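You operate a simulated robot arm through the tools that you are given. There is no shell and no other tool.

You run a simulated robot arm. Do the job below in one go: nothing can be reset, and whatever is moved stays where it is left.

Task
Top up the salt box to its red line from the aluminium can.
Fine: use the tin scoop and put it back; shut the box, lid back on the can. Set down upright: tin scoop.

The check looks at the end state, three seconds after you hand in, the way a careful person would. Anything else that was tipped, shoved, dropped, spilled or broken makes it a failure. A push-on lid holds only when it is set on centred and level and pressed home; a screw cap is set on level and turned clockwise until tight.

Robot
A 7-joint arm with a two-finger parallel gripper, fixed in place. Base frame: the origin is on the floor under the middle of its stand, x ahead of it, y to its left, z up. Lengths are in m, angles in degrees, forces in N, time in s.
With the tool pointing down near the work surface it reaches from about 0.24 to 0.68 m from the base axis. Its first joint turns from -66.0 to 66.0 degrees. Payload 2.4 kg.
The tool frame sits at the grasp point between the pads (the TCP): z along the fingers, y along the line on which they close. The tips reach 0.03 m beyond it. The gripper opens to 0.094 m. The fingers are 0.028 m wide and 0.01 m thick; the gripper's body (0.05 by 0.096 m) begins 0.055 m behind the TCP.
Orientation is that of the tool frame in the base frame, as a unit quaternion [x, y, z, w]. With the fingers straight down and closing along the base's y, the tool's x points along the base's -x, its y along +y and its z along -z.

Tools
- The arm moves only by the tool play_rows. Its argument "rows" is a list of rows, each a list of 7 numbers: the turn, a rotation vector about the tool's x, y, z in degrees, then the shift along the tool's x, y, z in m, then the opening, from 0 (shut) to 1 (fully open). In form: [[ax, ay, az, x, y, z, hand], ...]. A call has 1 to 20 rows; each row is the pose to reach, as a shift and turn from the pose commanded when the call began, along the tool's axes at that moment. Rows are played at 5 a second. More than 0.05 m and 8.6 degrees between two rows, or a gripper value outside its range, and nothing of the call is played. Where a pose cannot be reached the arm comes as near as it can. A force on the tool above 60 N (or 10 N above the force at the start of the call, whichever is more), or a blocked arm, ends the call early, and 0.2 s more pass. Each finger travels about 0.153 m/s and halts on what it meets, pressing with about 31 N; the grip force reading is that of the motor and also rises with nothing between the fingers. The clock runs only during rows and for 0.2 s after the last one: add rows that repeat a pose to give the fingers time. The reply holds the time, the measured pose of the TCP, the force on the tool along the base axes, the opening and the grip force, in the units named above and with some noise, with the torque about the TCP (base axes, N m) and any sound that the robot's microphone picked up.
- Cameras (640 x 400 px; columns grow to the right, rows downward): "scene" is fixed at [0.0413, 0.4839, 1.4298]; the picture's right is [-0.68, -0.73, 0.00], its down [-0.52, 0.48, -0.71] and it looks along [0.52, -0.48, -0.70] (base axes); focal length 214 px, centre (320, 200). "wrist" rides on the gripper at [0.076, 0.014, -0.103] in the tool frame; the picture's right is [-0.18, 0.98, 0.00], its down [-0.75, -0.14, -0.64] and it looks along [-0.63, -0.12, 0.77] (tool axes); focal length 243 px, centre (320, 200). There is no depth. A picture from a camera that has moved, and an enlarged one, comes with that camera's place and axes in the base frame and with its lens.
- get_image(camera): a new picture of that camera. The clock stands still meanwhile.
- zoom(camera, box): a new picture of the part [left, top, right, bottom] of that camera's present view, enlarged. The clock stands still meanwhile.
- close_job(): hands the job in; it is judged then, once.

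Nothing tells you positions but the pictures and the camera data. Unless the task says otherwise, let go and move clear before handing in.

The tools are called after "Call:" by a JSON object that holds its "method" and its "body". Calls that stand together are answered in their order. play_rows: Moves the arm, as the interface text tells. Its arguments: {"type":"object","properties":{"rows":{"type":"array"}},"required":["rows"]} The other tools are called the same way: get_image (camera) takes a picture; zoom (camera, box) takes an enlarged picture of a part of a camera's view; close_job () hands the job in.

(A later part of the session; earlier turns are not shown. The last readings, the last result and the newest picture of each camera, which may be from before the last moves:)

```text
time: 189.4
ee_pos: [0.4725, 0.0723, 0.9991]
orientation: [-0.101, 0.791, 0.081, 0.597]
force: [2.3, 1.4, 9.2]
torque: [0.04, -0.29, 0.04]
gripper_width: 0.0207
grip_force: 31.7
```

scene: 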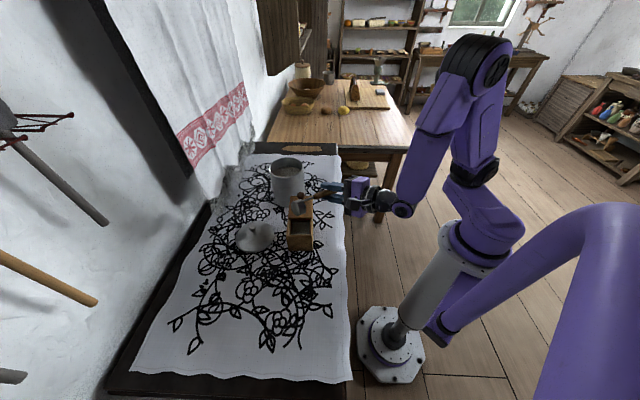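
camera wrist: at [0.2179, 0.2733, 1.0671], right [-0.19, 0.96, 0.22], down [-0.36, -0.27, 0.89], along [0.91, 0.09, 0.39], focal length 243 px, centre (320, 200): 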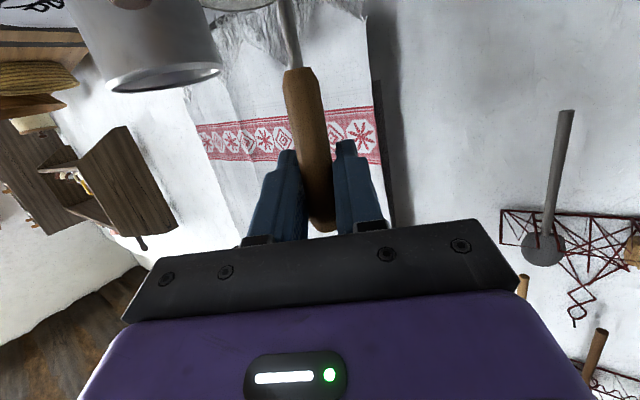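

Call:
{"method": "play_rows", "body": {"rows": [[0, 0, 0, -0.0006, 0, -0.0002, 0.05], [0, 0, 0, -0.0006, 0, -0.0002, 0.25], [0, 0, 0, -0.0006, 0, -0.0002, 0.3], [0, 0, 0, -0.0006, 0, -0.0002, 0.6], [0, 0, 0, -0.0006, 0, -0.0002, 0.7], [0, 0, 0, -0.0006, 0, -0.0002, 0.7]]}}

Call:
{"method": "zoom", "body": {"camera": "scene", "box": [300, 155, 340, 205]}}

Call:
{"method": "get_image", "body": {"camera": "wrist"}}

```text
time: 190.8
ee_pos: [0.4723, 0.0732, 0.9999]
orientation: [-0.1, 0.791, 0.08, 0.598]
force: [-0.9, -0.3, -0.5]
torque: [0.01, 0.01, 0.0]
gripper_width: 0.0659
grip_force: 0.2
```

```text
8.00 times, centred on (320, 180) of scene
camera zoom: at [0.0413, 0.4839, 1.4298], right [-0.68, -0.73, 0.0], down [-0.52, 0.48, -0.71], along [0.52, -0.48, -0.7], focal length 1716 px, centre (320, 360)
```

zoom: 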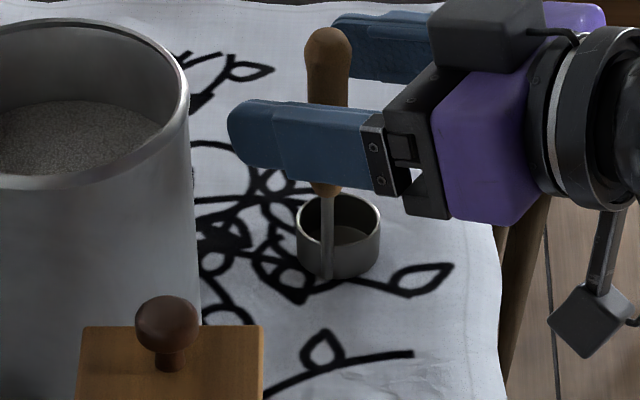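

```text
taken
camera wrist: at [0.353, 0.0563, 0.954], right [-0.2, 0.96, 0.18], down [-0.36, -0.25, 0.9], along [0.91, 0.11, 0.4], focal length 243 px, centre (320, 200)
```

wrist: 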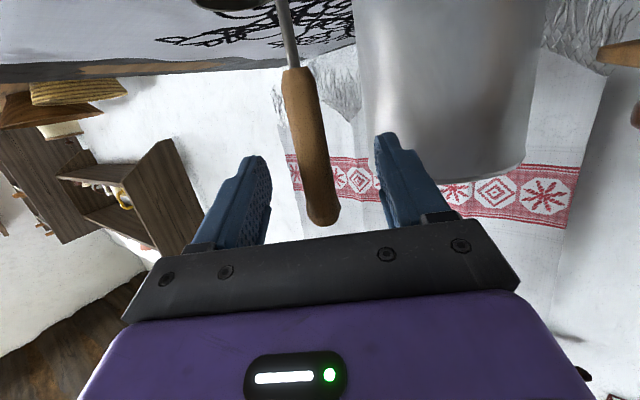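

The scoop stands upright on its old spot. I'll rise straight up away from it.

Call:
{"method": "play_rows", "body": {"rows": [[0, 0, 0, -0.0192, 0.0001, -0.0054, 0.7], [0, 0, 0, -0.0481, 0.0004, -0.0136, 0.7], [0, 0, 0, -0.0866, 0.0006, -0.0244, 0.7], [0, 0, 0, -0.125, 0.0009, -0.0353, 0.7], [0, 0, 0, -0.1539, 0.0011, -0.0434, 0.7], [0, 0, 0, -0.1539, 0.0011, -0.0434, 0.7]]}}

Call:
{"method": "get_image", "body": {"camera": "scene"}}

Call:
{"method": "zoom", "body": {"camera": "scene", "box": [270, 145, 350, 205]}}

```text
time: 192.2
ee_pos: [0.4723, 0.0722, 1.1593]
orientation: [-0.1, 0.791, 0.08, 0.599]
force: [0.5, -0.3, 0.3]
torque: [-0.01, 0.01, 0.03]
gripper_width: 0.0659
grip_force: 0.2
```

```text
taken
```

scene: 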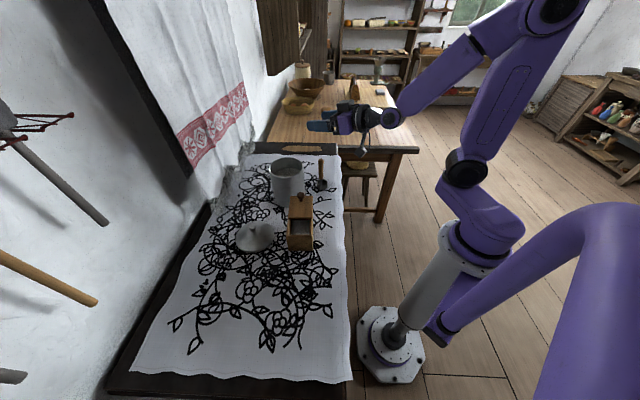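

```text
6.67 times, centred on (310, 175) of scene
camera zoom: at [0.0413, 0.4839, 1.4298], right [-0.68, -0.73, 0.0], down [-0.52, 0.48, -0.71], along [0.52, -0.48, -0.7], focal length 1430 px, centre (387, 367)
```

zoom: 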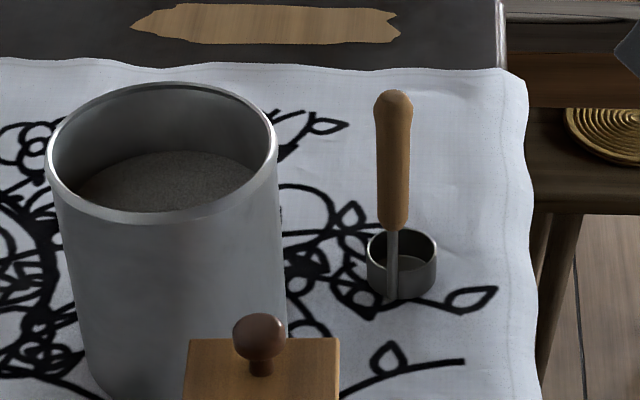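

The scoop is back in place. Now I'll undo the wrist configuration by the same reverse sequence, staying high.

Call:
{"method": "play_rows", "body": {"rows": [[-3.0, 0.05, -0.6, 0.0116, 0.0357, -0.0129, 0.7], [-6.0, 0.1, -1.2, 0.0232, 0.0714, -0.0259, 0.7], [-9.0, 0.15, -1.8, 0.0348, 0.1071, -0.0388, 0.7], [-12.0, 0.2, -2.35, 0.0464, 0.1428, -0.0517, 0.7], [-15.1, 0.25, -2.9, 0.058, 0.1784, -0.0646, 0.7], [-18.1, 0.3, -3.5, 0.0696, 0.2141, -0.0776, 0.7], [-21.1, 0.35, -4.1, 0.0812, 0.2498, -0.0905, 0.7], [-24.1, 0.4, -4.7, 0.0928, 0.2855, -0.1034, 0.7], [-24.1, 0.4, -4.7, 0.0928, 0.2855, -0.1034, 0.7]]}}

Call:
{"method": "play_rows", "body": {"rows": [[0, 0, -8, 0, 0, 0, 0.7], [0, 0, -16, 0, 0, 0, 0.7], [0, 0, -24, 0, 0, 0, 0.7], [0, 0, -32, 0, 0, 0, 0.7], [0, 0, -40, 0, 0, 0, 0.7], [0, 0, -48, 0, 0, 0, 0.7], [0, 0, -56, 0, 0, 0, 0.7], [0, 0, -64, 0, 0, 0, 0.7], [0, 0, -72, 0, 0, 0, 0.7], [0, 0, -80, 0, 0, 0, 0.7], [0, 0, -88, 0, 0, 0, 0.7], [0, 0, -96, 0, 0, 0, 0.7], [0, 0, -104, 0, 0, 0, 0.7], [0, 0, -112, 0, 0, 0, 0.7], [0, 0, -120, 0, 0, 0, 0.7], [0, 0, -128, 0, 0, 0, 0.7], [0, 0, -130, 0, 0, 0, 0.7]]}}

Call:
{"method": "play_rows", "body": {"rows": [[-1.9, 2.4, 0.8, 0.0346, 0.0178, 0.0021, 0.7], [-3.7, 4.8, 1.7, 0.0692, 0.0357, 0.0043, 0.7], [-5.6, 7.1, 2.5, 0.1038, 0.0535, 0.0064, 0.7], [-7.4, 9.5, 3.4, 0.1384, 0.0713, 0.0086, 0.7], [-9.3, 11.9, 4.2, 0.173, 0.0891, 0.0107, 0.7], [-11.1, 14.3, 5.0, 0.2075, 0.107, 0.0128, 0.7], [-13.0, 16.6, 5.9, 0.2421, 0.1248, 0.015, 0.7], [-14.8, 19.0, 6.7, 0.2767, 0.1426, 0.0171, 0.7], [-14.8, 19.0, 6.7, 0.2767, 0.1426, 0.0171, 0.7]]}}

Call:
{"method": "play_rows", "body": {"rows": [[0, 0, 8, 0, 0, 0, 0.7], [0, 0, 16, 0, 0, 0, 0.7], [0, 0, 24, 0, 0, 0, 0.7], [0, 0, 32, 0, 0, 0, 0.7], [0, 0, 40, 0, 0, 0, 0.7], [0, 0, 48, 0, 0, 0, 0.7], [0, 0, 56, 0, 0, 0, 0.7], [0, 0, 64, 0, 0, 0, 0.7], [0, 0, 72, 0, 0, 0, 0.7], [0, 0, 80, 0, 0, 0, 0.7], [0, 0, 88, 0, 0, 0, 0.7], [0, 0, 96, 0, 0, 0, 0.7], [0, 0, 104, 0, 0, 0, 0.7], [0, 0, 112, 0, 0, 0, 0.7], [0, 0, 120, 0, 0, 0, 0.7], [0, 0, 128, 0, 0, 0, 0.7], [0, 0, 130, 0, 0, 0, 0.7]]}}

Call:
{"method": "get_image", "body": {"camera": "scene"}}

```text
time: 194.2
ee_pos: [0.2804, 0.3177, 1.0997]
orientation: [-0.255, 0.754, 0.219, 0.565]
force: [0.5, -0.3, -0.6]
torque: [0.02, 0.02, -0.01]
gripper_width: 0.0659
grip_force: 0.0
```

```text
time: 197.8
ee_pos: [0.2801, 0.3178, 1.0999]
orientation: [0.792, -0.087, 0.419, -0.436]
force: [0.5, -0.2, -0.1]
torque: [-0.03, -0.03, -0.01]
gripper_width: 0.0659
grip_force: 0.0
```

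```text
time: 199.8
ee_pos: [0.5013, 0.1017, 1.148]
orientation: [0.755, -0.258, 0.503, -0.334]
force: [0.1, 0.3, -0.3]
torque: [-0.02, 0.03, 0.02]
gripper_width: 0.0657
grip_force: 0.0
```

```text
time: 203.4
ee_pos: [0.5004, 0.1026, 1.1502]
orientation: [-0.085, 0.793, 0.092, 0.597]
force: [0.5, -0.6, 0.1]
torque: [-0.01, -0.02, 0.0]
gripper_width: 0.0659
grip_force: 0.1
```

```text
taken
```

scene: 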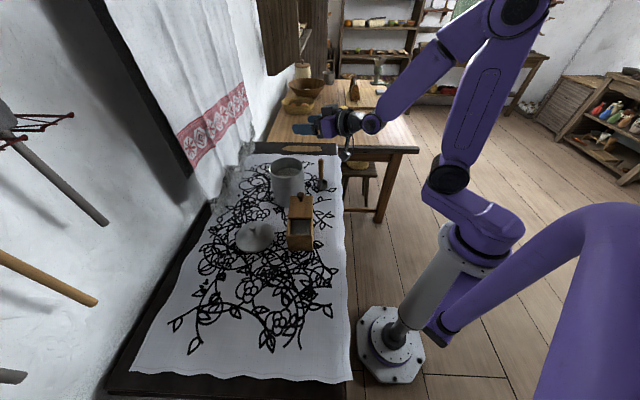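

Everything retraced cleanly. I'll pitch the hand back to vertical.

Call:
{"method": "play_rows", "body": {"rows": [[0, 8, 0, 0, 0, 0, 0.7], [0, 16, 0, 0, 0, 0, 0.7], [0, 24, 0, 0, 0, 0, 0.7], [0, 32, 0, 0, 0, 0, 0.7], [0, 40, 0, 0, 0, 0, 0.7], [0, 48, 0, 0, 0, 0, 0.7], [0, 56, 0, 0, 0, 0, 0.7], [0, 64, 0, 0, 0, 0, 0.7], [0, 70, 0, 0, 0, 0, 0.7], [0, 74.3, 0, 0, 0, 0, 0.7], [0, 74.3, 0, 0, 0, 0, 0.7]]}}

Call:
{"method": "get_image", "body": {"camera": "wrist"}}

```text
time: 205.8
ee_pos: [0.5008, 0.1018, 1.1497]
orientation: [-0.123, 0.992, 0.021, -0.003]
force: [-0.2, -0.6, -0.1]
torque: [-0.02, 0.01, 0.0]
gripper_width: 0.0657
grip_force: 0.0
```

```text
taken
camera wrist: at [0.4234, 0.0928, 1.2521], right [-0.06, 1.0, 0.04], down [0.77, 0.02, 0.63], along [0.63, 0.07, -0.77], focal length 243 px, centre (320, 200)
```

wrist: 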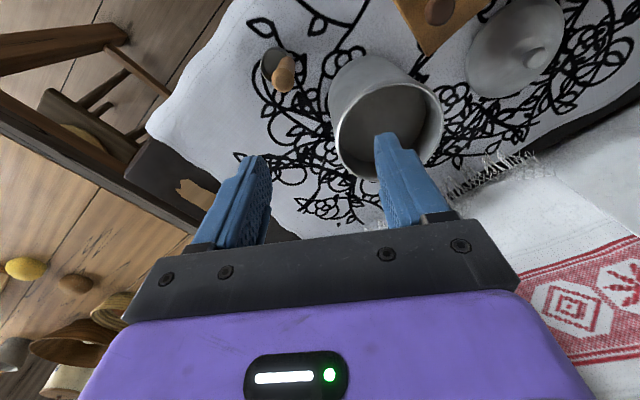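

Vertical again. I'll move over the can lid, yawing back to -41° as when I set it down.

Call:
{"method": "play_rows", "body": {"rows": [[0.3, -0.15, 7, -0.0034, 0.033, 0.002, 0.6], [0.6, -0.3, 14, -0.0068, 0.066, 0.004, 0.6], [0.8, -0.45, 21, -0.0101, 0.099, 0.006, 0.6], [1.1, -0.6, 28, -0.0135, 0.132, 0.008, 0.6], [1.4, -0.75, 35, -0.0169, 0.165, 0.015, 0.6], [1.7, -0.9, 42, -0.0203, 0.198, 0.03, 0.6], [1.9, -1.05, 49, -0.0236, 0.231, 0.045, 0.6], [2.2, -1.2, 55.1, -0.027, 0.263, 0.06, 0.6], [2.2, -1.2, 55.1, -0.027, 0.263, 0.06, 0.6]]}}

Call:
{"method": "get_image", "body": {"camera": "wrist"}}

Call:
{"method": "zoom", "body": {"camera": "wrist", "box": [220, 40, 420, 180]}}

```text
time: 207.8
ee_pos: [0.4597, 0.3681, 1.1019]
orientation: [0.35, 0.937, 0.001, 0.0]
force: [-0.6, -0.9, 0.5]
torque: [-0.01, -0.01, -0.02]
gripper_width: 0.0562
grip_force: 0.0
```

```text
taken
camera wrist: at [0.4111, 0.4279, 1.2038], right [0.78, 0.62, 0.0], down [0.48, -0.6, 0.64], along [0.4, -0.5, -0.77], focal length 243 px, centre (320, 200)
```

wrist: 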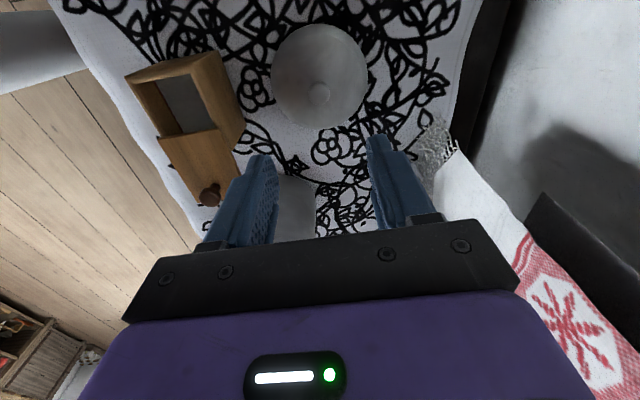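

```text
2.86 times, centred on (320, 110) of wrist
camera zoom: at [0.4111, 0.4279, 1.2038], right [0.78, 0.62, 0.0], down [0.48, -0.6, 0.64], along [0.4, -0.5, -0.77], focal length 693 px, centre (320, 457)
```

zoom: 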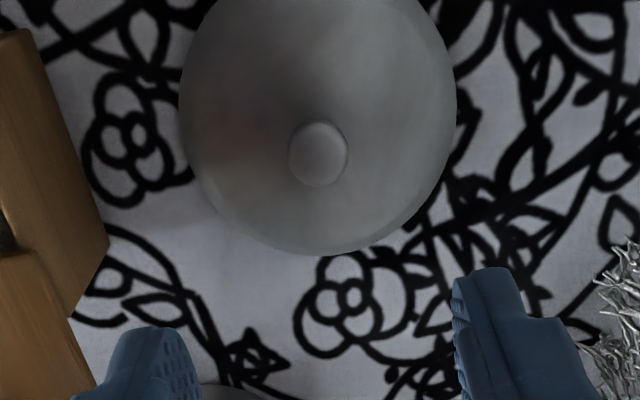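

The lid's knob is within about 2 mm of the tool axis. I'll correct that and descend to grip it at the same height as before.

Call:
{"method": "play_rows", "body": {"rows": [[0, 0, 0, -0.0023, -0.0008, 0.03, 0.6], [0, 0, 0, -0.0023, -0.0008, 0.07, 0.6], [0, 0, 0, -0.0023, -0.0008, 0.105, 0.6], [0, 0, 0, -0.0023, -0.0008, 0.13, 0.6], [0, 0, 0, -0.0023, -0.0008, 0.145, 0.6], [0, 0, 0, -0.0023, -0.0008, 0.15, 0.6], [0, 0, 0, -0.0023, -0.0008, 0.15, 0.6]]}}

Call:
{"method": "zoom", "body": {"camera": "wrist", "box": [200, 40, 440, 220]}}

Call:
{"method": "zoom", "body": {"camera": "scene", "box": [215, 200, 285, 255]}}

```text
time: 209.4
ee_pos: [0.4621, 0.3646, 0.9518]
orientation: [0.349, 0.937, 0.001, 0.001]
force: [-0.7, 0.1, -0.5]
torque: [-0.01, -0.01, -0.01]
gripper_width: 0.0564
grip_force: 0.0
```

```text
2.22 times, centred on (320, 130) of wrist
camera zoom: at [0.4135, 0.4246, 1.0532], right [0.78, 0.62, 0.0], down [0.48, -0.6, 0.64], along [0.4, -0.5, -0.77], focal length 539 px, centre (320, 356)
```

zoom: 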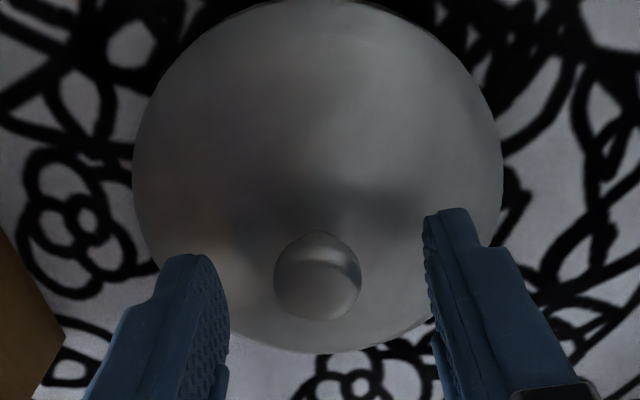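

```text
7.27 times, centred on (250, 228) of scene
camera zoom: at [0.0413, 0.4839, 1.4298], right [-0.68, -0.73, 0.0], down [-0.52, 0.48, -0.71], along [0.52, -0.48, -0.7], focal length 1560 px, centre (829, 0)
```

zoom: 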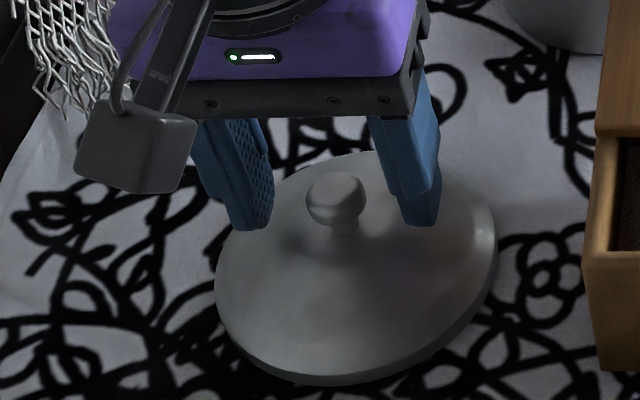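

Call:
{"method": "play_rows", "body": {"rows": [[0, 0, 0, 0, 0, 0, 0.35], [0, 0, 0, 0, 0, 0, 0.2], [0, 0, 0, 0, 0, 0, 0.1], [0, 0, 0, 0, 0, 0, 0.1]]}}

Call:
{"method": "play_rows", "body": {"rows": [[0, 0, 0, 0, 0, -0.005, 0.1], [0, 0, 0, 0, 0, -0.03, 0.1], [0, 0, 0, 0, 0, -0.07, 0.1], [0, 0, 0, 0, 0, -0.11, 0.1], [0, 0, 0, 0, 0, -0.15, 0.1], [0, 0, 0, 0, 0, -0.19, 0.1], [0, 0, 0, 0, 0, -0.205, 0.1], [0, 0, 0, 0, 0, -0.205, 0.1]]}}

Call:
{"method": "zoom", "body": {"camera": "wrist", "box": [200, 20, 440, 220]}}

Call:
{"method": "zoom", "body": {"camera": "scene", "box": [190, 100, 300, 220]}}

```text
time: 210.4
ee_pos: [0.4628, 0.3647, 0.9526]
orientation: [0.35, 0.937, 0.0, 0.0]
force: [0.2, -0.6, -0.1]
torque: [0.0, 0.03, -0.01]
gripper_width: 0.0213
grip_force: 30.9
```

```text
time: 212.2
ee_pos: [0.4631, 0.3651, 1.157]
orientation: [0.35, 0.937, 0.0, 0.0]
force: [-0.3, -0.4, -1.2]
torque: [0.0, -0.04, -0.03]
gripper_width: 0.0214
grip_force: 31.3
```

```text
2.00 times, centred on (320, 120) of wrist
camera zoom: at [0.4149, 0.425, 1.2588], right [0.78, 0.62, 0.0], down [0.48, -0.6, 0.64], along [0.4, -0.5, -0.77], focal length 485 px, centre (320, 360)
```

zoom: 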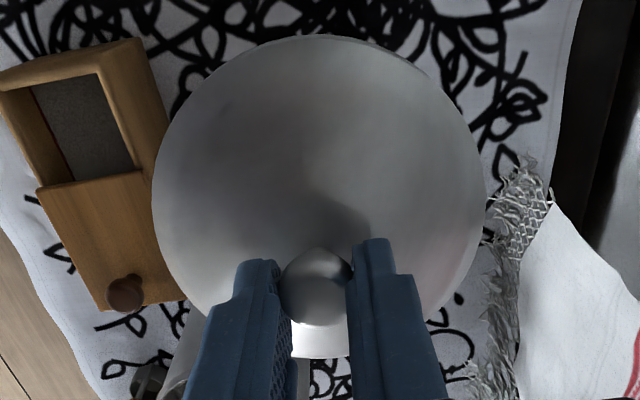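

```text
3.33 times, centred on (245, 160) of scene
camera zoom: at [0.0413, 0.4839, 1.4298], right [-0.68, -0.73, 0.0], down [-0.52, 0.48, -0.71], along [0.52, -0.48, -0.7], focal length 715 px, centre (570, 333)
```

zoom: 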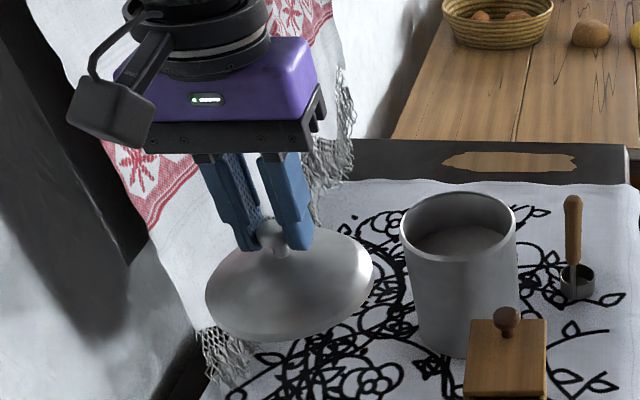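

The lid is held level. I'll check the can's rim position against the earlier view before going over it.

Call:
{"method": "zoom", "body": {"camera": "scene", "box": [265, 150, 315, 210]}}

Call:
{"method": "get_image", "body": {"camera": "wrist"}}

```text
6.67 times, centred on (290, 180) of scene
camera zoom: at [0.0413, 0.4839, 1.4298], right [-0.68, -0.73, 0.0], down [-0.52, 0.48, -0.71], along [0.52, -0.48, -0.7], focal length 1430 px, centre (520, 333)
```

zoom: 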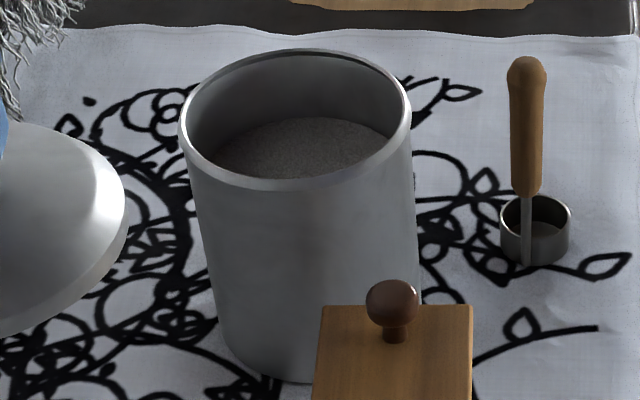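

```text
taken
camera wrist: at [0.4149, 0.425, 1.2588], right [0.78, 0.62, 0.0], down [0.48, -0.6, 0.64], along [0.4, -0.5, -0.77], focal length 243 px, centre (320, 200)
```

wrist: 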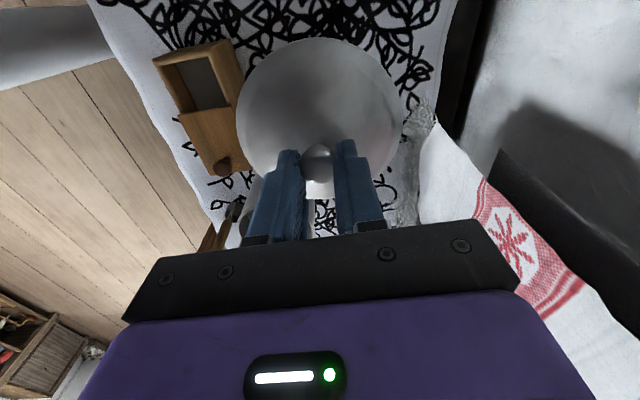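

The can has shifted by at most a couple of millimetres. I'll bring the lid over it and compare with the picture taken when it came off.

Call:
{"method": "play_rows", "body": {"rows": [[0, 0, 0, -0.0347, -0.0189, 0, 0.1], [0, 0, 0, -0.0695, -0.0377, 0, 0.1], [0, 0, 0, -0.1042, -0.0566, 0, 0.1], [0, 0, 0, -0.139, -0.0754, 0, 0.1], [0, 0, 0, -0.1737, -0.0943, 0.0, 0.1], [0, 0, 0, -0.1737, -0.0943, 0.03, 0.1], [0, 0, 0, -0.1737, -0.0943, 0.0577, 0.1], [0, 0, 0, -0.1737, -0.0943, 0.0577, 0.1]]}}

Call:
{"method": "zoom", "body": {"camera": "scene", "box": [256, 130, 336, 220]}}

Call:
{"method": "zoom", "body": {"camera": "scene", "box": [265, 145, 315, 195]}}

Call:
{"method": "zoom", "body": {"camera": "wrist", "box": [200, 0, 440, 220]}}

```text
time: 214.0
ee_pos: [0.5321, 0.1794, 1.0971]
orientation: [0.349, 0.937, 0.001, 0.0]
force: [0.6, 1.1, -0.5]
torque: [0.0, -0.02, -0.02]
gripper_width: 0.0212
grip_force: 31.3
```

```text
4.44 times, centred on (296, 175) of scene
camera zoom: at [0.0413, 0.4839, 1.4298], right [-0.68, -0.73, 0.0], down [-0.52, 0.48, -0.71], along [0.52, -0.48, -0.7], focal length 953 px, centre (427, 311)
```

zoom: 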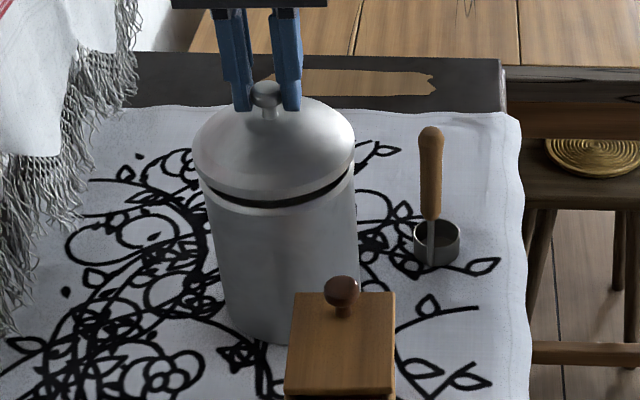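

```text
8.00 times, centred on (290, 170) of scene
camera zoom: at [0.0413, 0.4839, 1.4298], right [-0.68, -0.73, 0.0], down [-0.52, 0.48, -0.71], along [0.52, -0.48, -0.7], focal length 1716 px, centre (560, 440)
```

zoom: 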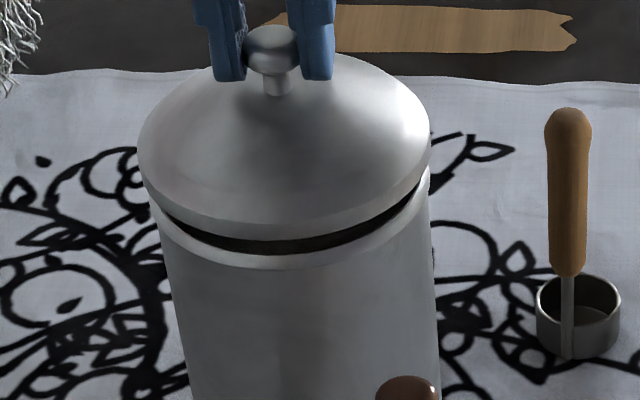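

```text
1.82 times, centred on (320, 110) of wrist
camera zoom: at [0.4829, 0.2391, 1.1985], right [0.78, 0.62, 0.0], down [0.48, -0.6, 0.64], along [0.4, -0.5, -0.77], focal length 441 px, centre (320, 364)
```

zoom: 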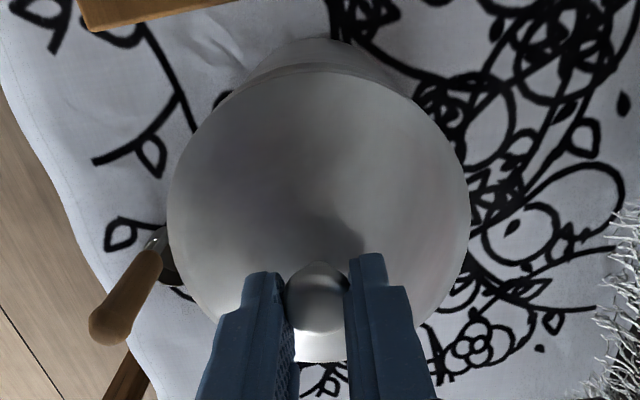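

Call:
{"method": "zoom", "body": {"camera": "wrist", "box": [260, 0, 400, 90]}}

Call:
{"method": "zoom", "body": {"camera": "scene", "box": [268, 160, 308, 185]}}

```text
4.44 times, centred on (330, 45) of wrist
camera zoom: at [0.4829, 0.2391, 1.1985], right [0.78, 0.62, 0.0], down [0.48, -0.6, 0.64], along [0.4, -0.5, -0.77], focal length 1078 px, centre (276, 889)
```

zoom: 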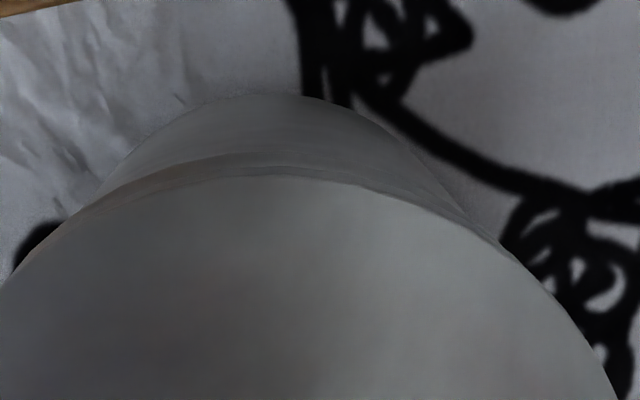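

```text
16.00 times, centred on (288, 172) of scene
camera zoom: at [0.0413, 0.4839, 1.4298], right [-0.68, -0.73, 0.0], down [-0.52, 0.48, -0.71], along [0.52, -0.48, -0.7], focal length 3432 px, centre (832, 640)
```

zoom: 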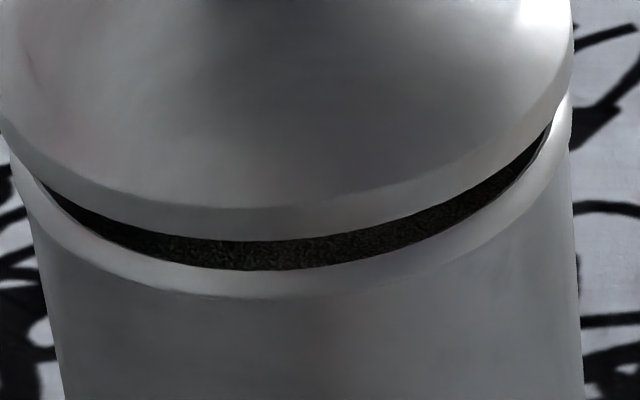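

The lid is centred over the rim to within about 1–2 mm. I'll nudge it 1 mm and lower gently, watching the force.

Call:
{"method": "play_rows", "body": {"rows": [[0, 0, 0, 0, -0.001, 0.002, 0.1], [0, 0, 0, 0, -0.001, 0.004, 0.1], [0, 0, 0, 0, -0.001, 0.006, 0.1], [0, 0, 0, 0, -0.001, 0.006, 0.1]]}}

Call:
{"method": "zoom", "body": {"camera": "scene", "box": [268, 160, 308, 185]}}

```text
time: 215.0
ee_pos: [0.5322, 0.1797, 1.0911]
orientation: [0.349, 0.937, 0.0, 0.0]
force: [-0.7, 0.0, -0.3]
torque: [0.01, 0.02, -0.04]
gripper_width: 0.0214
grip_force: 31.3
```

```text
16.00 times, centred on (288, 172) of scene
camera zoom: at [0.0413, 0.4839, 1.4298], right [-0.68, -0.73, 0.0], down [-0.52, 0.48, -0.71], along [0.52, -0.48, -0.7], focal length 3432 px, centre (832, 640)
```

zoom: 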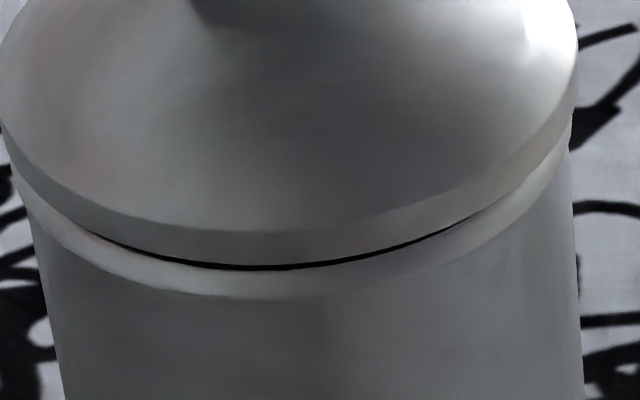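

Call:
{"method": "play_rows", "body": {"rows": [[0, 0, 0, 0, 0, 0.001, 0.1], [0, 0, 0, 0, 0, 0.002, 0.1], [0, 0, 0, 0, 0, 0.002, 0.1]]}}

Call:
{"method": "zoom", "body": {"camera": "scene", "box": [268, 160, 308, 185]}}

```text
time: 215.8
ee_pos: [0.532, 0.1789, 1.0895]
orientation: [0.349, 0.937, 0.0, 0.0]
force: [0.1, -0.2, -0.4]
torque: [-0.01, 0.0, 0.0]
gripper_width: 0.0217
grip_force: 30.9
```

```text
16.00 times, centred on (288, 172) of scene
camera zoom: at [0.0413, 0.4839, 1.4298], right [-0.68, -0.73, 0.0], down [-0.52, 0.48, -0.71], along [0.52, -0.48, -0.7], focal length 3432 px, centre (832, 640)
```

zoom: 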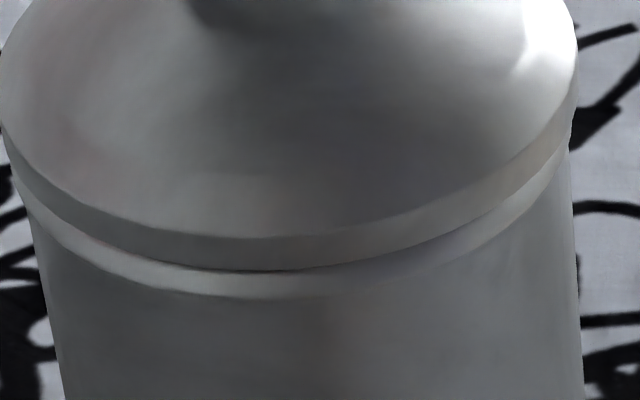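

The skirt is just at the rim. I'll continue down a millimetre at a time.

Call:
{"method": "play_rows", "body": {"rows": [[0, 0, 0, 0, 0, 0.001, 0.1], [0, 0, 0, 0, 0, 0.0015, 0.1], [0, 0, 0, 0, 0, 0.0015, 0.1]]}}

```text
time: 216.6
ee_pos: [0.5308, 0.1776, 1.0882]
orientation: [0.349, 0.937, 0.0, 0.0]
force: [-0.4, 0.5, -0.8]
torque: [-0.04, 0.0, 0.01]
gripper_width: 0.0213
grip_force: 30.8
```

Call:
{"method": "play_rows", "body": {"rows": [[0, 0, 0, 0, 0, 0.001, 0.1], [0, 0, 0, 0, 0, 0.0015, 0.1], [0, 0, 0, 0, 0, 0.0015, 0.1]]}}

Call:
{"method": "zoom", "body": {"camera": "scene", "box": [268, 160, 308, 185]}}

```text
time: 217.4
ee_pos: [0.5311, 0.1783, 1.0863]
orientation: [0.35, 0.937, -0.001, 0.0]
force: [0.2, 1.0, -0.8]
torque: [0.0, -0.02, 0.01]
gripper_width: 0.0214
grip_force: 31.2
```

```text
16.00 times, centred on (288, 172) of scene
camera zoom: at [0.0413, 0.4839, 1.4298], right [-0.68, -0.73, 0.0], down [-0.52, 0.48, -0.71], along [0.52, -0.48, -0.7], focal length 3432 px, centre (832, 640)
```

zoom: 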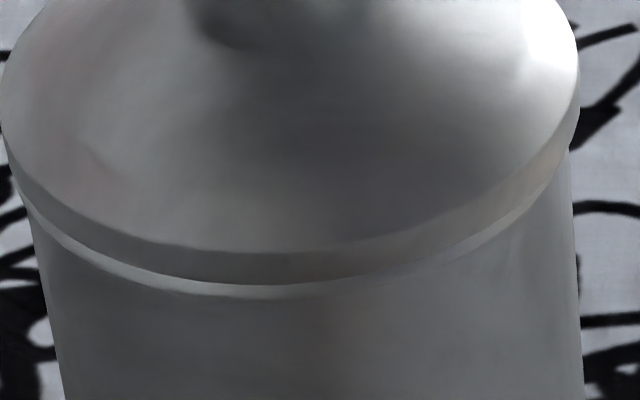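

Call:
{"method": "play_rows", "body": {"rows": [[0, 0, 0, 0, 0, 0.0007, 0.1], [0, 0, 0, 0, 0, 0.0012, 0.1], [0, 0, 0, 0, 0, 0.0012, 0.1]]}}

```text
time: 218.2
ee_pos: [0.5301, 0.1783, 1.0858]
orientation: [0.349, 0.937, 0.0, 0.001]
force: [-2.2, 2.9, 7.0]
torque: [0.08, 0.09, 0.05]
gripper_width: 0.0213
grip_force: 30.8
```

Light contact, with a small sideways push. I'll yield 0.8 mm in that direction and press a little more.

Call:
{"method": "play_rows", "body": {"rows": [[0, 0, 0, 0.0008, 0.0002, 0, 0.1], [0, 0, 0, 0.0008, 0.0002, 0.0005, 0.1], [0, 0, 0, 0.0008, 0.0002, 0.0005, 0.1]]}}

Call:
{"method": "zoom", "body": {"camera": "scene", "box": [268, 160, 308, 185]}}

```text
time: 219.0
ee_pos: [0.5308, 0.179, 1.0859]
orientation: [0.35, 0.937, 0.001, 0.001]
force: [-2.4, 0.6, 14.6]
torque: [0.01, 0.16, 0.08]
gripper_width: 0.0212
grip_force: 31.4
```

```text
16.00 times, centred on (288, 172) of scene
camera zoom: at [0.041, 0.4839, 1.4299], right [-0.68, -0.73, 0.0], down [-0.52, 0.48, -0.71], along [0.52, -0.48, -0.7], focal length 3432 px, centre (832, 640)
```

zoom: 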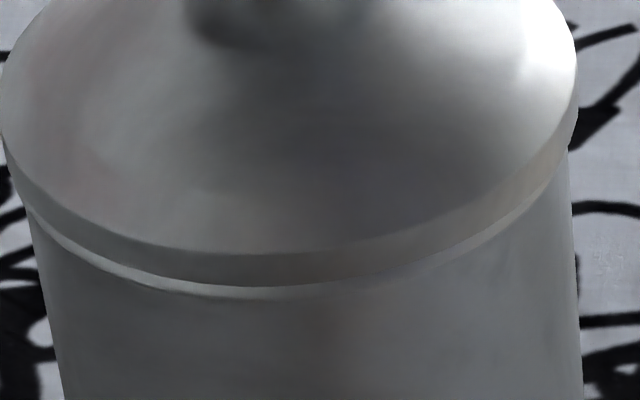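

The lid is down on the rim. I'll press it home in small steps and listen for the snap.

Call:
{"method": "play_rows", "body": {"rows": [[0, 0, 0, 0.0003, 0, 0.0005, 0.1], [0, 0, 0, 0.0003, 0, 0.001, 0.1], [0, 0, 0, 0.0003, 0, 0.001, 0.1]]}}

```text
time: 219.8
ee_pos: [0.5314, 0.1789, 1.086]
orientation: [0.35, 0.937, 0.002, 0.002]
force: [-0.1, -1.7, 29.5]
torque: [0.0, 0.12, 0.07]
gripper_width: 0.0211
grip_force: 30.4
```

Call:
{"method": "play_rows", "body": {"rows": [[0, 0, 0, 0, 0, 0.0007, 0.1], [0, 0, 0, 0, 0, 0.0013, 0.1], [0, 0, 0, 0, 0, 0.0013, 0.1]]}}

Call:
{"method": "zoom", "body": {"camera": "scene", "box": [268, 160, 308, 185]}}

```text
time: 220.6
ee_pos: [0.5307, 0.1774, 1.0848]
orientation: [0.35, 0.937, 0.002, 0.003]
force: [-0.7, -5.3, 37.1]
torque: [-0.13, 0.14, 0.08]
gripper_width: 0.0212
grip_force: 30.8
```

```text
16.00 times, centred on (288, 172) of scene
camera zoom: at [0.0407, 0.4836, 1.43], right [-0.68, -0.73, 0.0], down [-0.52, 0.48, -0.71], along [0.52, -0.48, -0.7], focal length 3432 px, centre (832, 640)
```

zoom: 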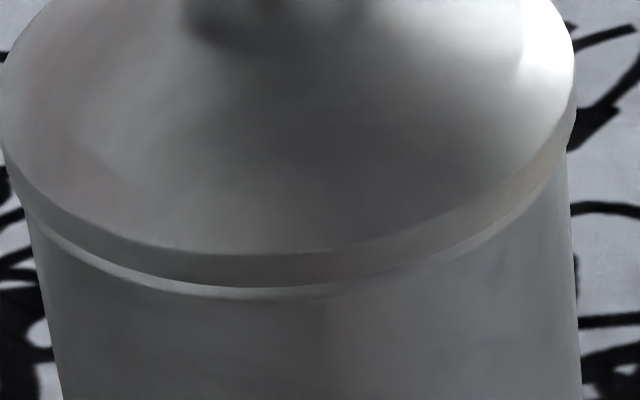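

Pressed with 37 N and no snap yet; there is some sideways load. I'll ease off, shift 1 mm with that load, and press again.

Call:
{"method": "play_rows", "body": {"rows": [[0, 0, 0, 0, 0, -0.0012, 0.1], [0, 0, 0, -0.0007, -0.0008, -0.0012, 0.1], [0, 0, 0, -0.0007, -0.0008, -0.0012, 0.1]]}}

```text
time: 221.4
ee_pos: [0.5315, 0.1795, 1.0862]
orientation: [0.35, 0.937, 0.002, 0.001]
force: [0.7, 0.7, 28.3]
torque: [-0.1, -0.09, 0.07]
gripper_width: 0.0209
grip_force: 31.6
```

Call:
{"method": "play_rows", "body": {"rows": [[0, 0, 0, 0, 0, 0.0008, 0.1], [0, 0, 0, 0, 0, 0.0016, 0.1], [0, 0, 0, 0, 0, 0.0024, 0.1], [0, 0, 0, 0, 0, 0.0024, 0.1]]}}

```text
time: 222.4
ee_pos: [0.5303, 0.1792, 1.0847]
orientation: [0.35, 0.937, 0.002, 0.003]
force: [-5.0, 2.6, 37.9]
torque: [0.09, 0.19, 0.05]
gripper_width: 0.0211
grip_force: 30.7
```

The grip starts slipping near 38 N. I'll release the knob, rise, and look at how the lid sits.

Call:
{"method": "play_rows", "body": {"rows": [[0, 0, 0, 0, 0, -0.002, 0.1], [0, 0, 0, 0, 0, -0.0035, 0.1], [0, 0, 0, 0, 0, -0.0035, 0.3], [0, 0, 0, 0, 0, -0.0035, 0.5], [0, 0, 0, 0, 0, -0.0035, 0.5], [0, 0, 0, 0, 0, -0.03, 0.5], [0, 0, 0, 0, 0, -0.07, 0.5], [0, 0, 0, 0, 0, -0.07, 0.5]]}}

Call:
{"method": "zoom", "body": {"camera": "scene", "box": [268, 160, 308, 185]}}

Call:
{"method": "zoom", "body": {"camera": "scene", "box": [256, 130, 336, 190]}}

Call:
{"method": "zoom", "body": {"camera": "wrist", "box": [200, 0, 440, 200]}}

```text
time: 224.2
ee_pos: [0.5302, 0.1789, 1.1521]
orientation: [0.349, 0.937, 0.0, -0.001]
force: [0.1, 0.0, 0.1]
torque: [0.0, 0.01, -0.01]
gripper_width: 0.0469
grip_force: 0.1
heard: snap
```

```text
16.00 times, centred on (288, 172) of scene
camera zoom: at [0.0413, 0.4839, 1.4298], right [-0.68, -0.73, 0.0], down [-0.52, 0.48, -0.71], along [0.52, -0.48, -0.7], focal length 3432 px, centre (832, 640)
```

zoom: 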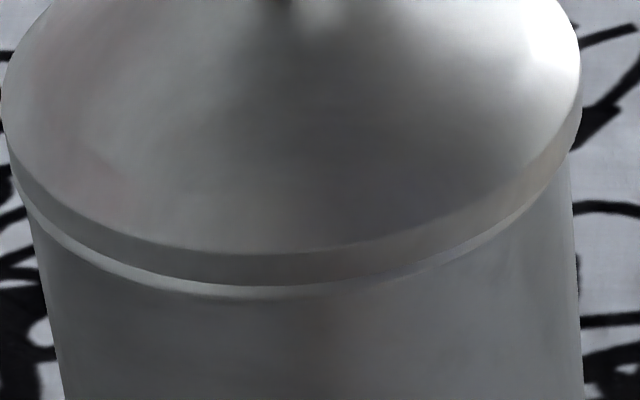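

```text
6.67 times, centred on (296, 160) of scene
camera zoom: at [0.0413, 0.4839, 1.4298], right [-0.68, -0.73, 0.0], down [-0.52, 0.48, -0.71], along [0.52, -0.48, -0.7], focal length 1430 px, centre (480, 467)
```

zoom: 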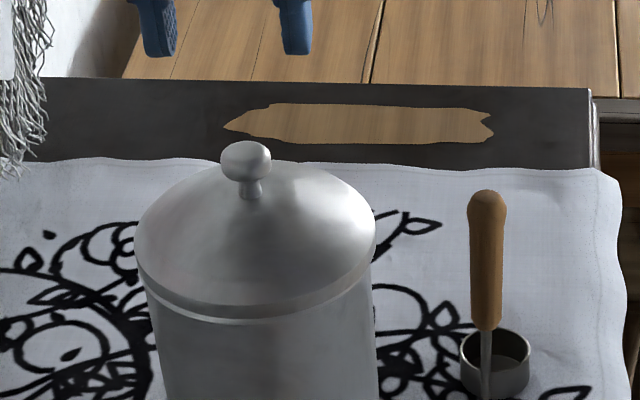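

```text
2.00 times, centred on (320, 100) of wrist
camera zoom: at [0.4818, 0.2387, 1.2546], right [0.78, 0.62, 0.0], down [0.48, -0.6, 0.64], along [0.4, -0.5, -0.77], focal length 485 px, centre (320, 400)
```

zoom: 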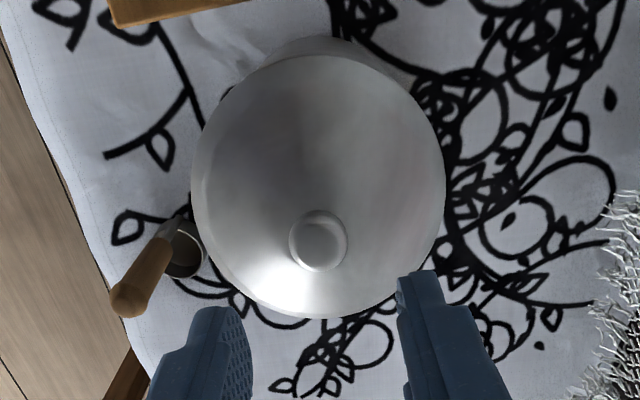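

A snap was heard somewhere in that move, and the lid sits level and in its original place. To be sure it is home, I'll close the fingers and press straight down on the knob's top.

Call:
{"method": "play_rows", "body": {"rows": [[0, 0, 0, 0.002, 0, 0, 0.3], [0, 0, 0, 0.002, 0, 0, 0], [0, 0, 0, 0.002, 0, 0, 0], [0, 0, 0, 0.002, 0, 0.02, 0], [0, 0, 0, 0.002, 0, 0.035, 0], [0, 0, 0, 0.002, 0, 0.042, 0], [0, 0, 0, 0.002, 0, 0.042, 0]]}}

Call:
{"method": "zoom", "body": {"camera": "scene", "box": [256, 130, 336, 190]}}

Call:
{"method": "zoom", "body": {"camera": "wrist", "box": [240, 60, 400, 200]}}

```text
time: 225.8
ee_pos: [0.5294, 0.1787, 1.1082]
orientation: [0.349, 0.937, 0.0, 0.0]
force: [0.1, 0.0, -0.3]
torque: [0.02, 0.0, 0.01]
gripper_width: 0.0001
grip_force: 30.9
```

```text
6.67 times, centred on (296, 160) of scene
camera zoom: at [0.0413, 0.4839, 1.4298], right [-0.68, -0.73, 0.0], down [-0.52, 0.48, -0.71], along [0.52, -0.48, -0.7], focal length 1430 px, centre (480, 467)
```

zoom: 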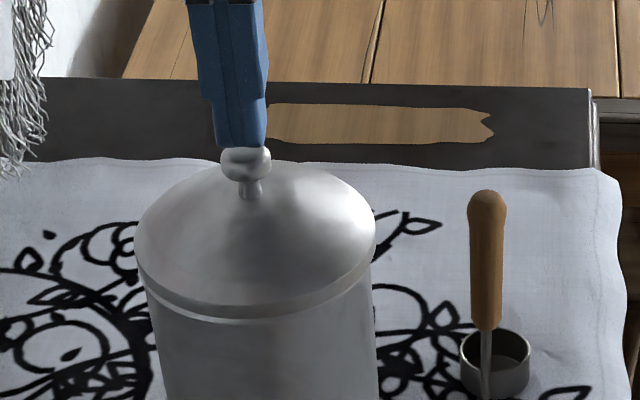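

```text
2.86 times, centred on (320, 130) of wrist
camera zoom: at [0.4801, 0.2398, 1.2107], right [0.78, 0.62, 0.0], down [0.48, -0.6, 0.64], along [0.4, -0.5, -0.77], focal length 693 px, centre (320, 400)
```

zoom: 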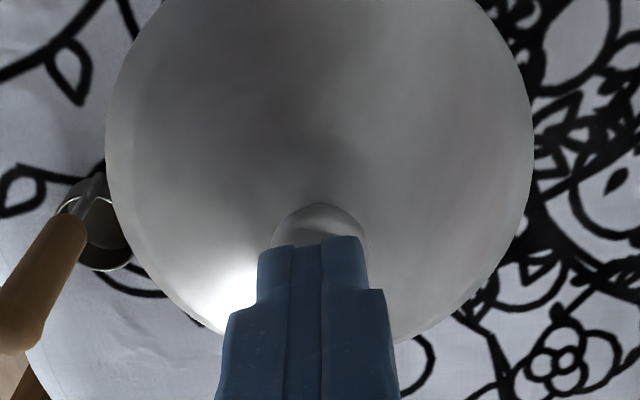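

The closed fingertips are just above the knob. Pressing down now.

Call:
{"method": "play_rows", "body": {"rows": [[0, 0, 0, 0, 0, 0.001, 0], [0, 0, 0, 0, 0, 0.002, 0], [0, 0, 0, 0, 0, 0.003, 0], [0, 0, 0, 0, 0, 0.003, 0]]}}

```text
time: 226.8
ee_pos: [0.5291, 0.1801, 1.1065]
orientation: [0.349, 0.937, 0.0, 0.001]
force: [-0.8, -1.2, -0.2]
torque: [0.03, 0.02, -0.02]
gripper_width: 0.0
grip_force: 31.1
```

Call:
{"method": "play_rows", "body": {"rows": [[0, 0, 0, 0, 0, 0.001, 0], [0, 0, 0, 0, 0, 0.002, 0], [0, 0, 0, 0, 0, 0.002, 0]]}}

```text
time: 227.6
ee_pos: [0.5285, 0.1805, 1.1045]
orientation: [0.35, 0.937, 0.0, 0.0]
force: [1.0, -0.2, 0.0]
torque: [-0.02, 0.0, 0.01]
gripper_width: 0.0
grip_force: 31.3
```

Call:
{"method": "play_rows", "body": {"rows": [[0, 0, 0, 0, 0, 0.001, 0], [0, 0, 0, 0, 0, 0.002, 0], [0, 0, 0, 0, 0, 0.002, 0]]}}

Call:
{"method": "zoom", "body": {"camera": "scene", "box": [270, 140, 310, 165]}}

```text
time: 228.4
ee_pos: [0.5293, 0.1797, 1.1037]
orientation: [0.349, 0.937, 0.001, 0.002]
force: [-3.0, -1.1, 18.4]
torque: [-0.02, 0.1, 0.0]
gripper_width: 0.0
grip_force: 31.7
```

```text
16.00 times, centred on (290, 152) of scene
camera zoom: at [0.0409, 0.4838, 1.4299], right [-0.68, -0.73, 0.0], down [-0.52, 0.48, -0.71], along [0.52, -0.48, -0.7], focal length 3432 px, centre (800, 960)
```

zoom: 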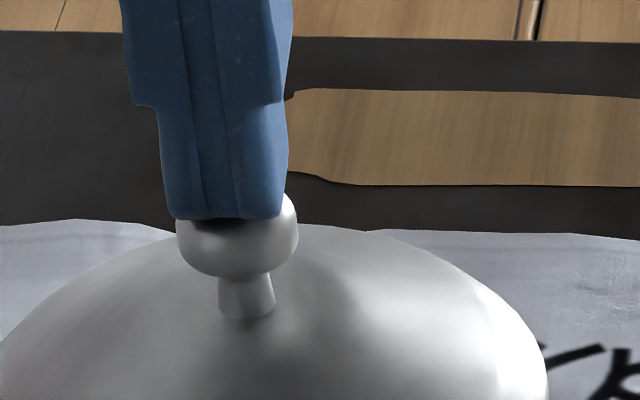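

Call:
{"method": "play_rows", "body": {"rows": [[0, 0, 0, 0, 0, 0.0008, 0], [0, 0, 0, 0, 0, 0.0016, 0], [0, 0, 0, 0, 0, 0.0016, 0]]}}

```text
time: 229.2
ee_pos: [0.5289, 0.1796, 1.1037]
orientation: [0.349, 0.937, 0.002, 0.002]
force: [-8.2, -3.6, 37.5]
torque: [-0.06, 0.3, -0.02]
gripper_width: 0.0001
grip_force: 30.8
```

The push is a bit off the knob's crown. I'll lift, shift 2 mm towards its centre, and press again.

Call:
{"method": "play_rows", "body": {"rows": [[0, 0, 0, 0, 0, -0.003, 0], [0, 0, 0, 0, 0, -0.006, 0], [0, 0, 0, -0.0009, 0.002, -0.006, 0], [0, 0, 0, -0.0009, 0.002, -0.002, 0], [0, 0, 0, -0.0009, 0.002, 0.0, 0], [0, 0, 0, -0.0009, 0.002, 0.001, 0], [0, 0, 0, -0.0009, 0.002, 0.001, 0]]}}

```text
time: 230.8
ee_pos: [0.5317, 0.18, 1.103]
orientation: [0.351, 0.936, 0.003, 0.004]
force: [-9.8, -7.1, 46.2]
torque: [-0.02, 0.5, 0.11]
gripper_width: 0.0
grip_force: 31.3
```

Call:
{"method": "play_rows", "body": {"rows": [[0, 0, 0, 0.0003, -0.0012, 0.0, 0], [0, 0, 0, 0.0003, -0.0015, 0.0005, 0], [0, 0, 0, 0.0003, -0.0015, 0.0008, 0], [0, 0, 0, 0.0003, -0.0015, 0.0008, 0]]}}

Call:
{"method": "zoom", "body": {"camera": "scene", "box": [268, 160, 308, 185]}}

```text
time: 231.8
ee_pos: [0.5303, 0.1795, 1.1039]
orientation: [0.349, 0.937, 0.005, 0.005]
force: [-2.4, -1.8, 47.9]
torque: [0.06, 0.25, -0.05]
gripper_width: 0.0
grip_force: 30.9
```

```text
16.00 times, centred on (288, 172) of scene
camera zoom: at [0.0404, 0.4836, 1.43], right [-0.68, -0.73, 0.0], down [-0.52, 0.48, -0.71], along [0.52, -0.48, -0.7], focal length 3432 px, centre (832, 640)
```

zoom: 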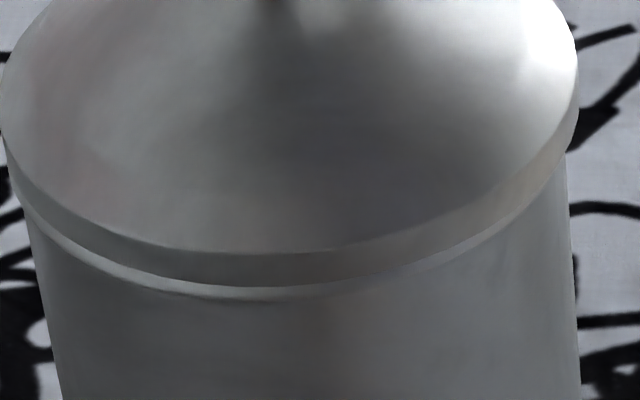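

Firm vertical pressure of 48 N with no further movement, and the knob height matches the original seated picture. I'll rise and compare the lid with the starting view.

Call:
{"method": "play_rows", "body": {"rows": [[0, 0, 0, 0, 0, -0.003, 0], [0, 0, 0, 0, 0, -0.01, 0], [0, 0, 0, 0, 0, -0.03, 0], [0, 0, 0, 0, 0, -0.065, 0], [0, 0, 0, 0, 0, -0.1, 0], [0, 0, 0, 0, 0, -0.1, 0]]}}

Call:
{"method": "zoom", "body": {"camera": "scene", "box": [240, 130, 368, 210]}}

Call:
{"method": "zoom", "body": {"camera": "scene", "box": [256, 130, 336, 190]}}

Call:
{"method": "zoom", "body": {"camera": "wrist", "box": [240, 40, 400, 150]}}

```text
time: 233.2
ee_pos: [0.5323, 0.1799, 1.1982]
orientation: [0.35, 0.937, 0.001, 0.0]
force: [0.6, 0.1, -0.1]
torque: [0.0, 0.0, -0.01]
gripper_width: 0.0001
grip_force: 31.3
```

```text
5.00 times, centred on (304, 170) of scene
camera zoom: at [0.0413, 0.4839, 1.4298], right [-0.68, -0.73, 0.0], down [-0.52, 0.48, -0.71], along [0.52, -0.48, -0.7], focal length 1072 px, centre (400, 350)
```

zoom: 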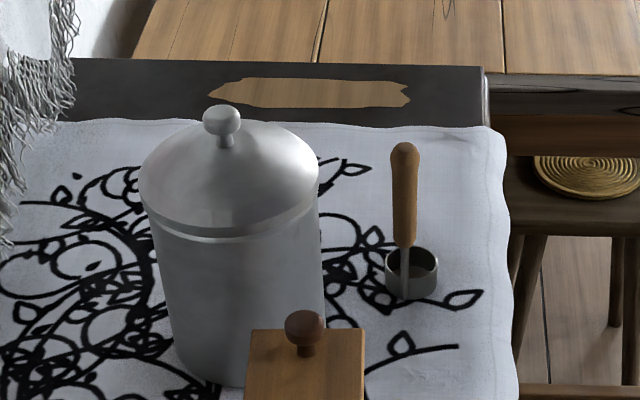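

```text
6.67 times, centred on (296, 160) of scene
camera zoom: at [0.0413, 0.4839, 1.4298], right [-0.68, -0.73, 0.0], down [-0.52, 0.48, -0.71], along [0.52, -0.48, -0.7], focal length 1430 px, centre (480, 467)
```

zoom: 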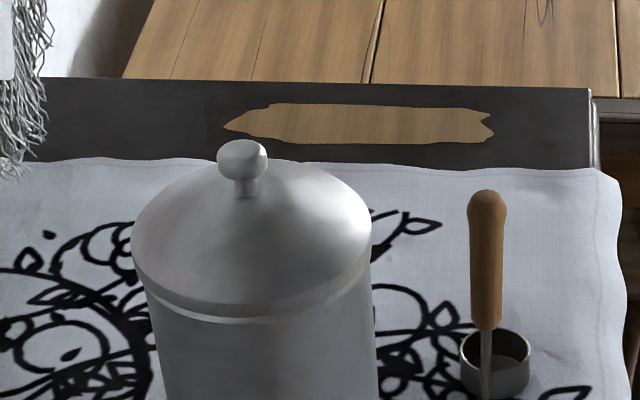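

```text
3.64 times, centred on (320, 95) of wrist
camera zoom: at [0.4828, 0.2397, 1.3001], right [0.78, 0.62, 0.0], down [0.48, -0.6, 0.64], along [0.4, -0.5, -0.77], focal length 882 px, centre (320, 582)
```

zoom: 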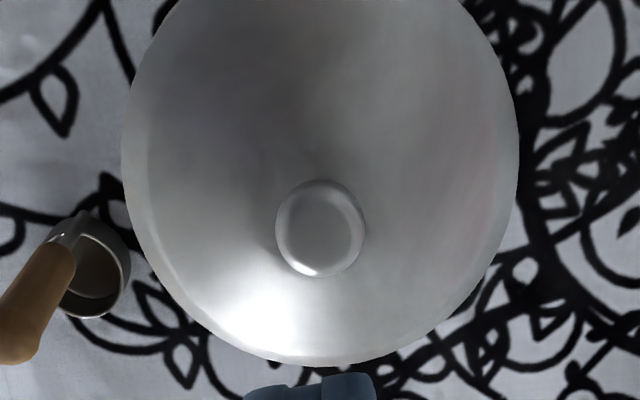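

Call:
{"method": "zoom", "body": {"camera": "scene", "box": [265, 150, 315, 210]}}

Call:
{"method": "zoom", "body": {"camera": "scene", "box": [268, 160, 308, 185]}}

```text
6.67 times, centred on (290, 180) of scene
camera zoom: at [0.0413, 0.4839, 1.4298], right [-0.68, -0.73, 0.0], down [-0.52, 0.48, -0.71], along [0.52, -0.48, -0.7], focal length 1430 px, centre (520, 333)
```

zoom: 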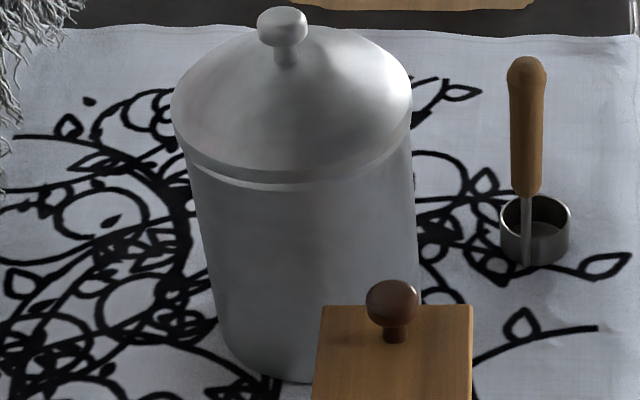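

```text
16.00 times, centred on (288, 172) of scene
camera zoom: at [0.0413, 0.4839, 1.4298], right [-0.68, -0.73, 0.0], down [-0.52, 0.48, -0.71], along [0.52, -0.48, -0.7], focal length 3432 px, centre (832, 640)
```

zoom: 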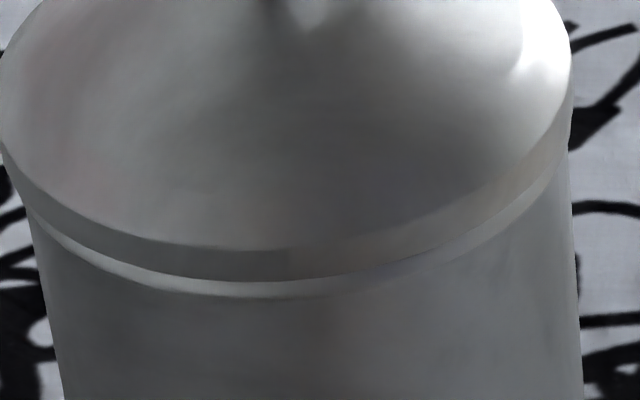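

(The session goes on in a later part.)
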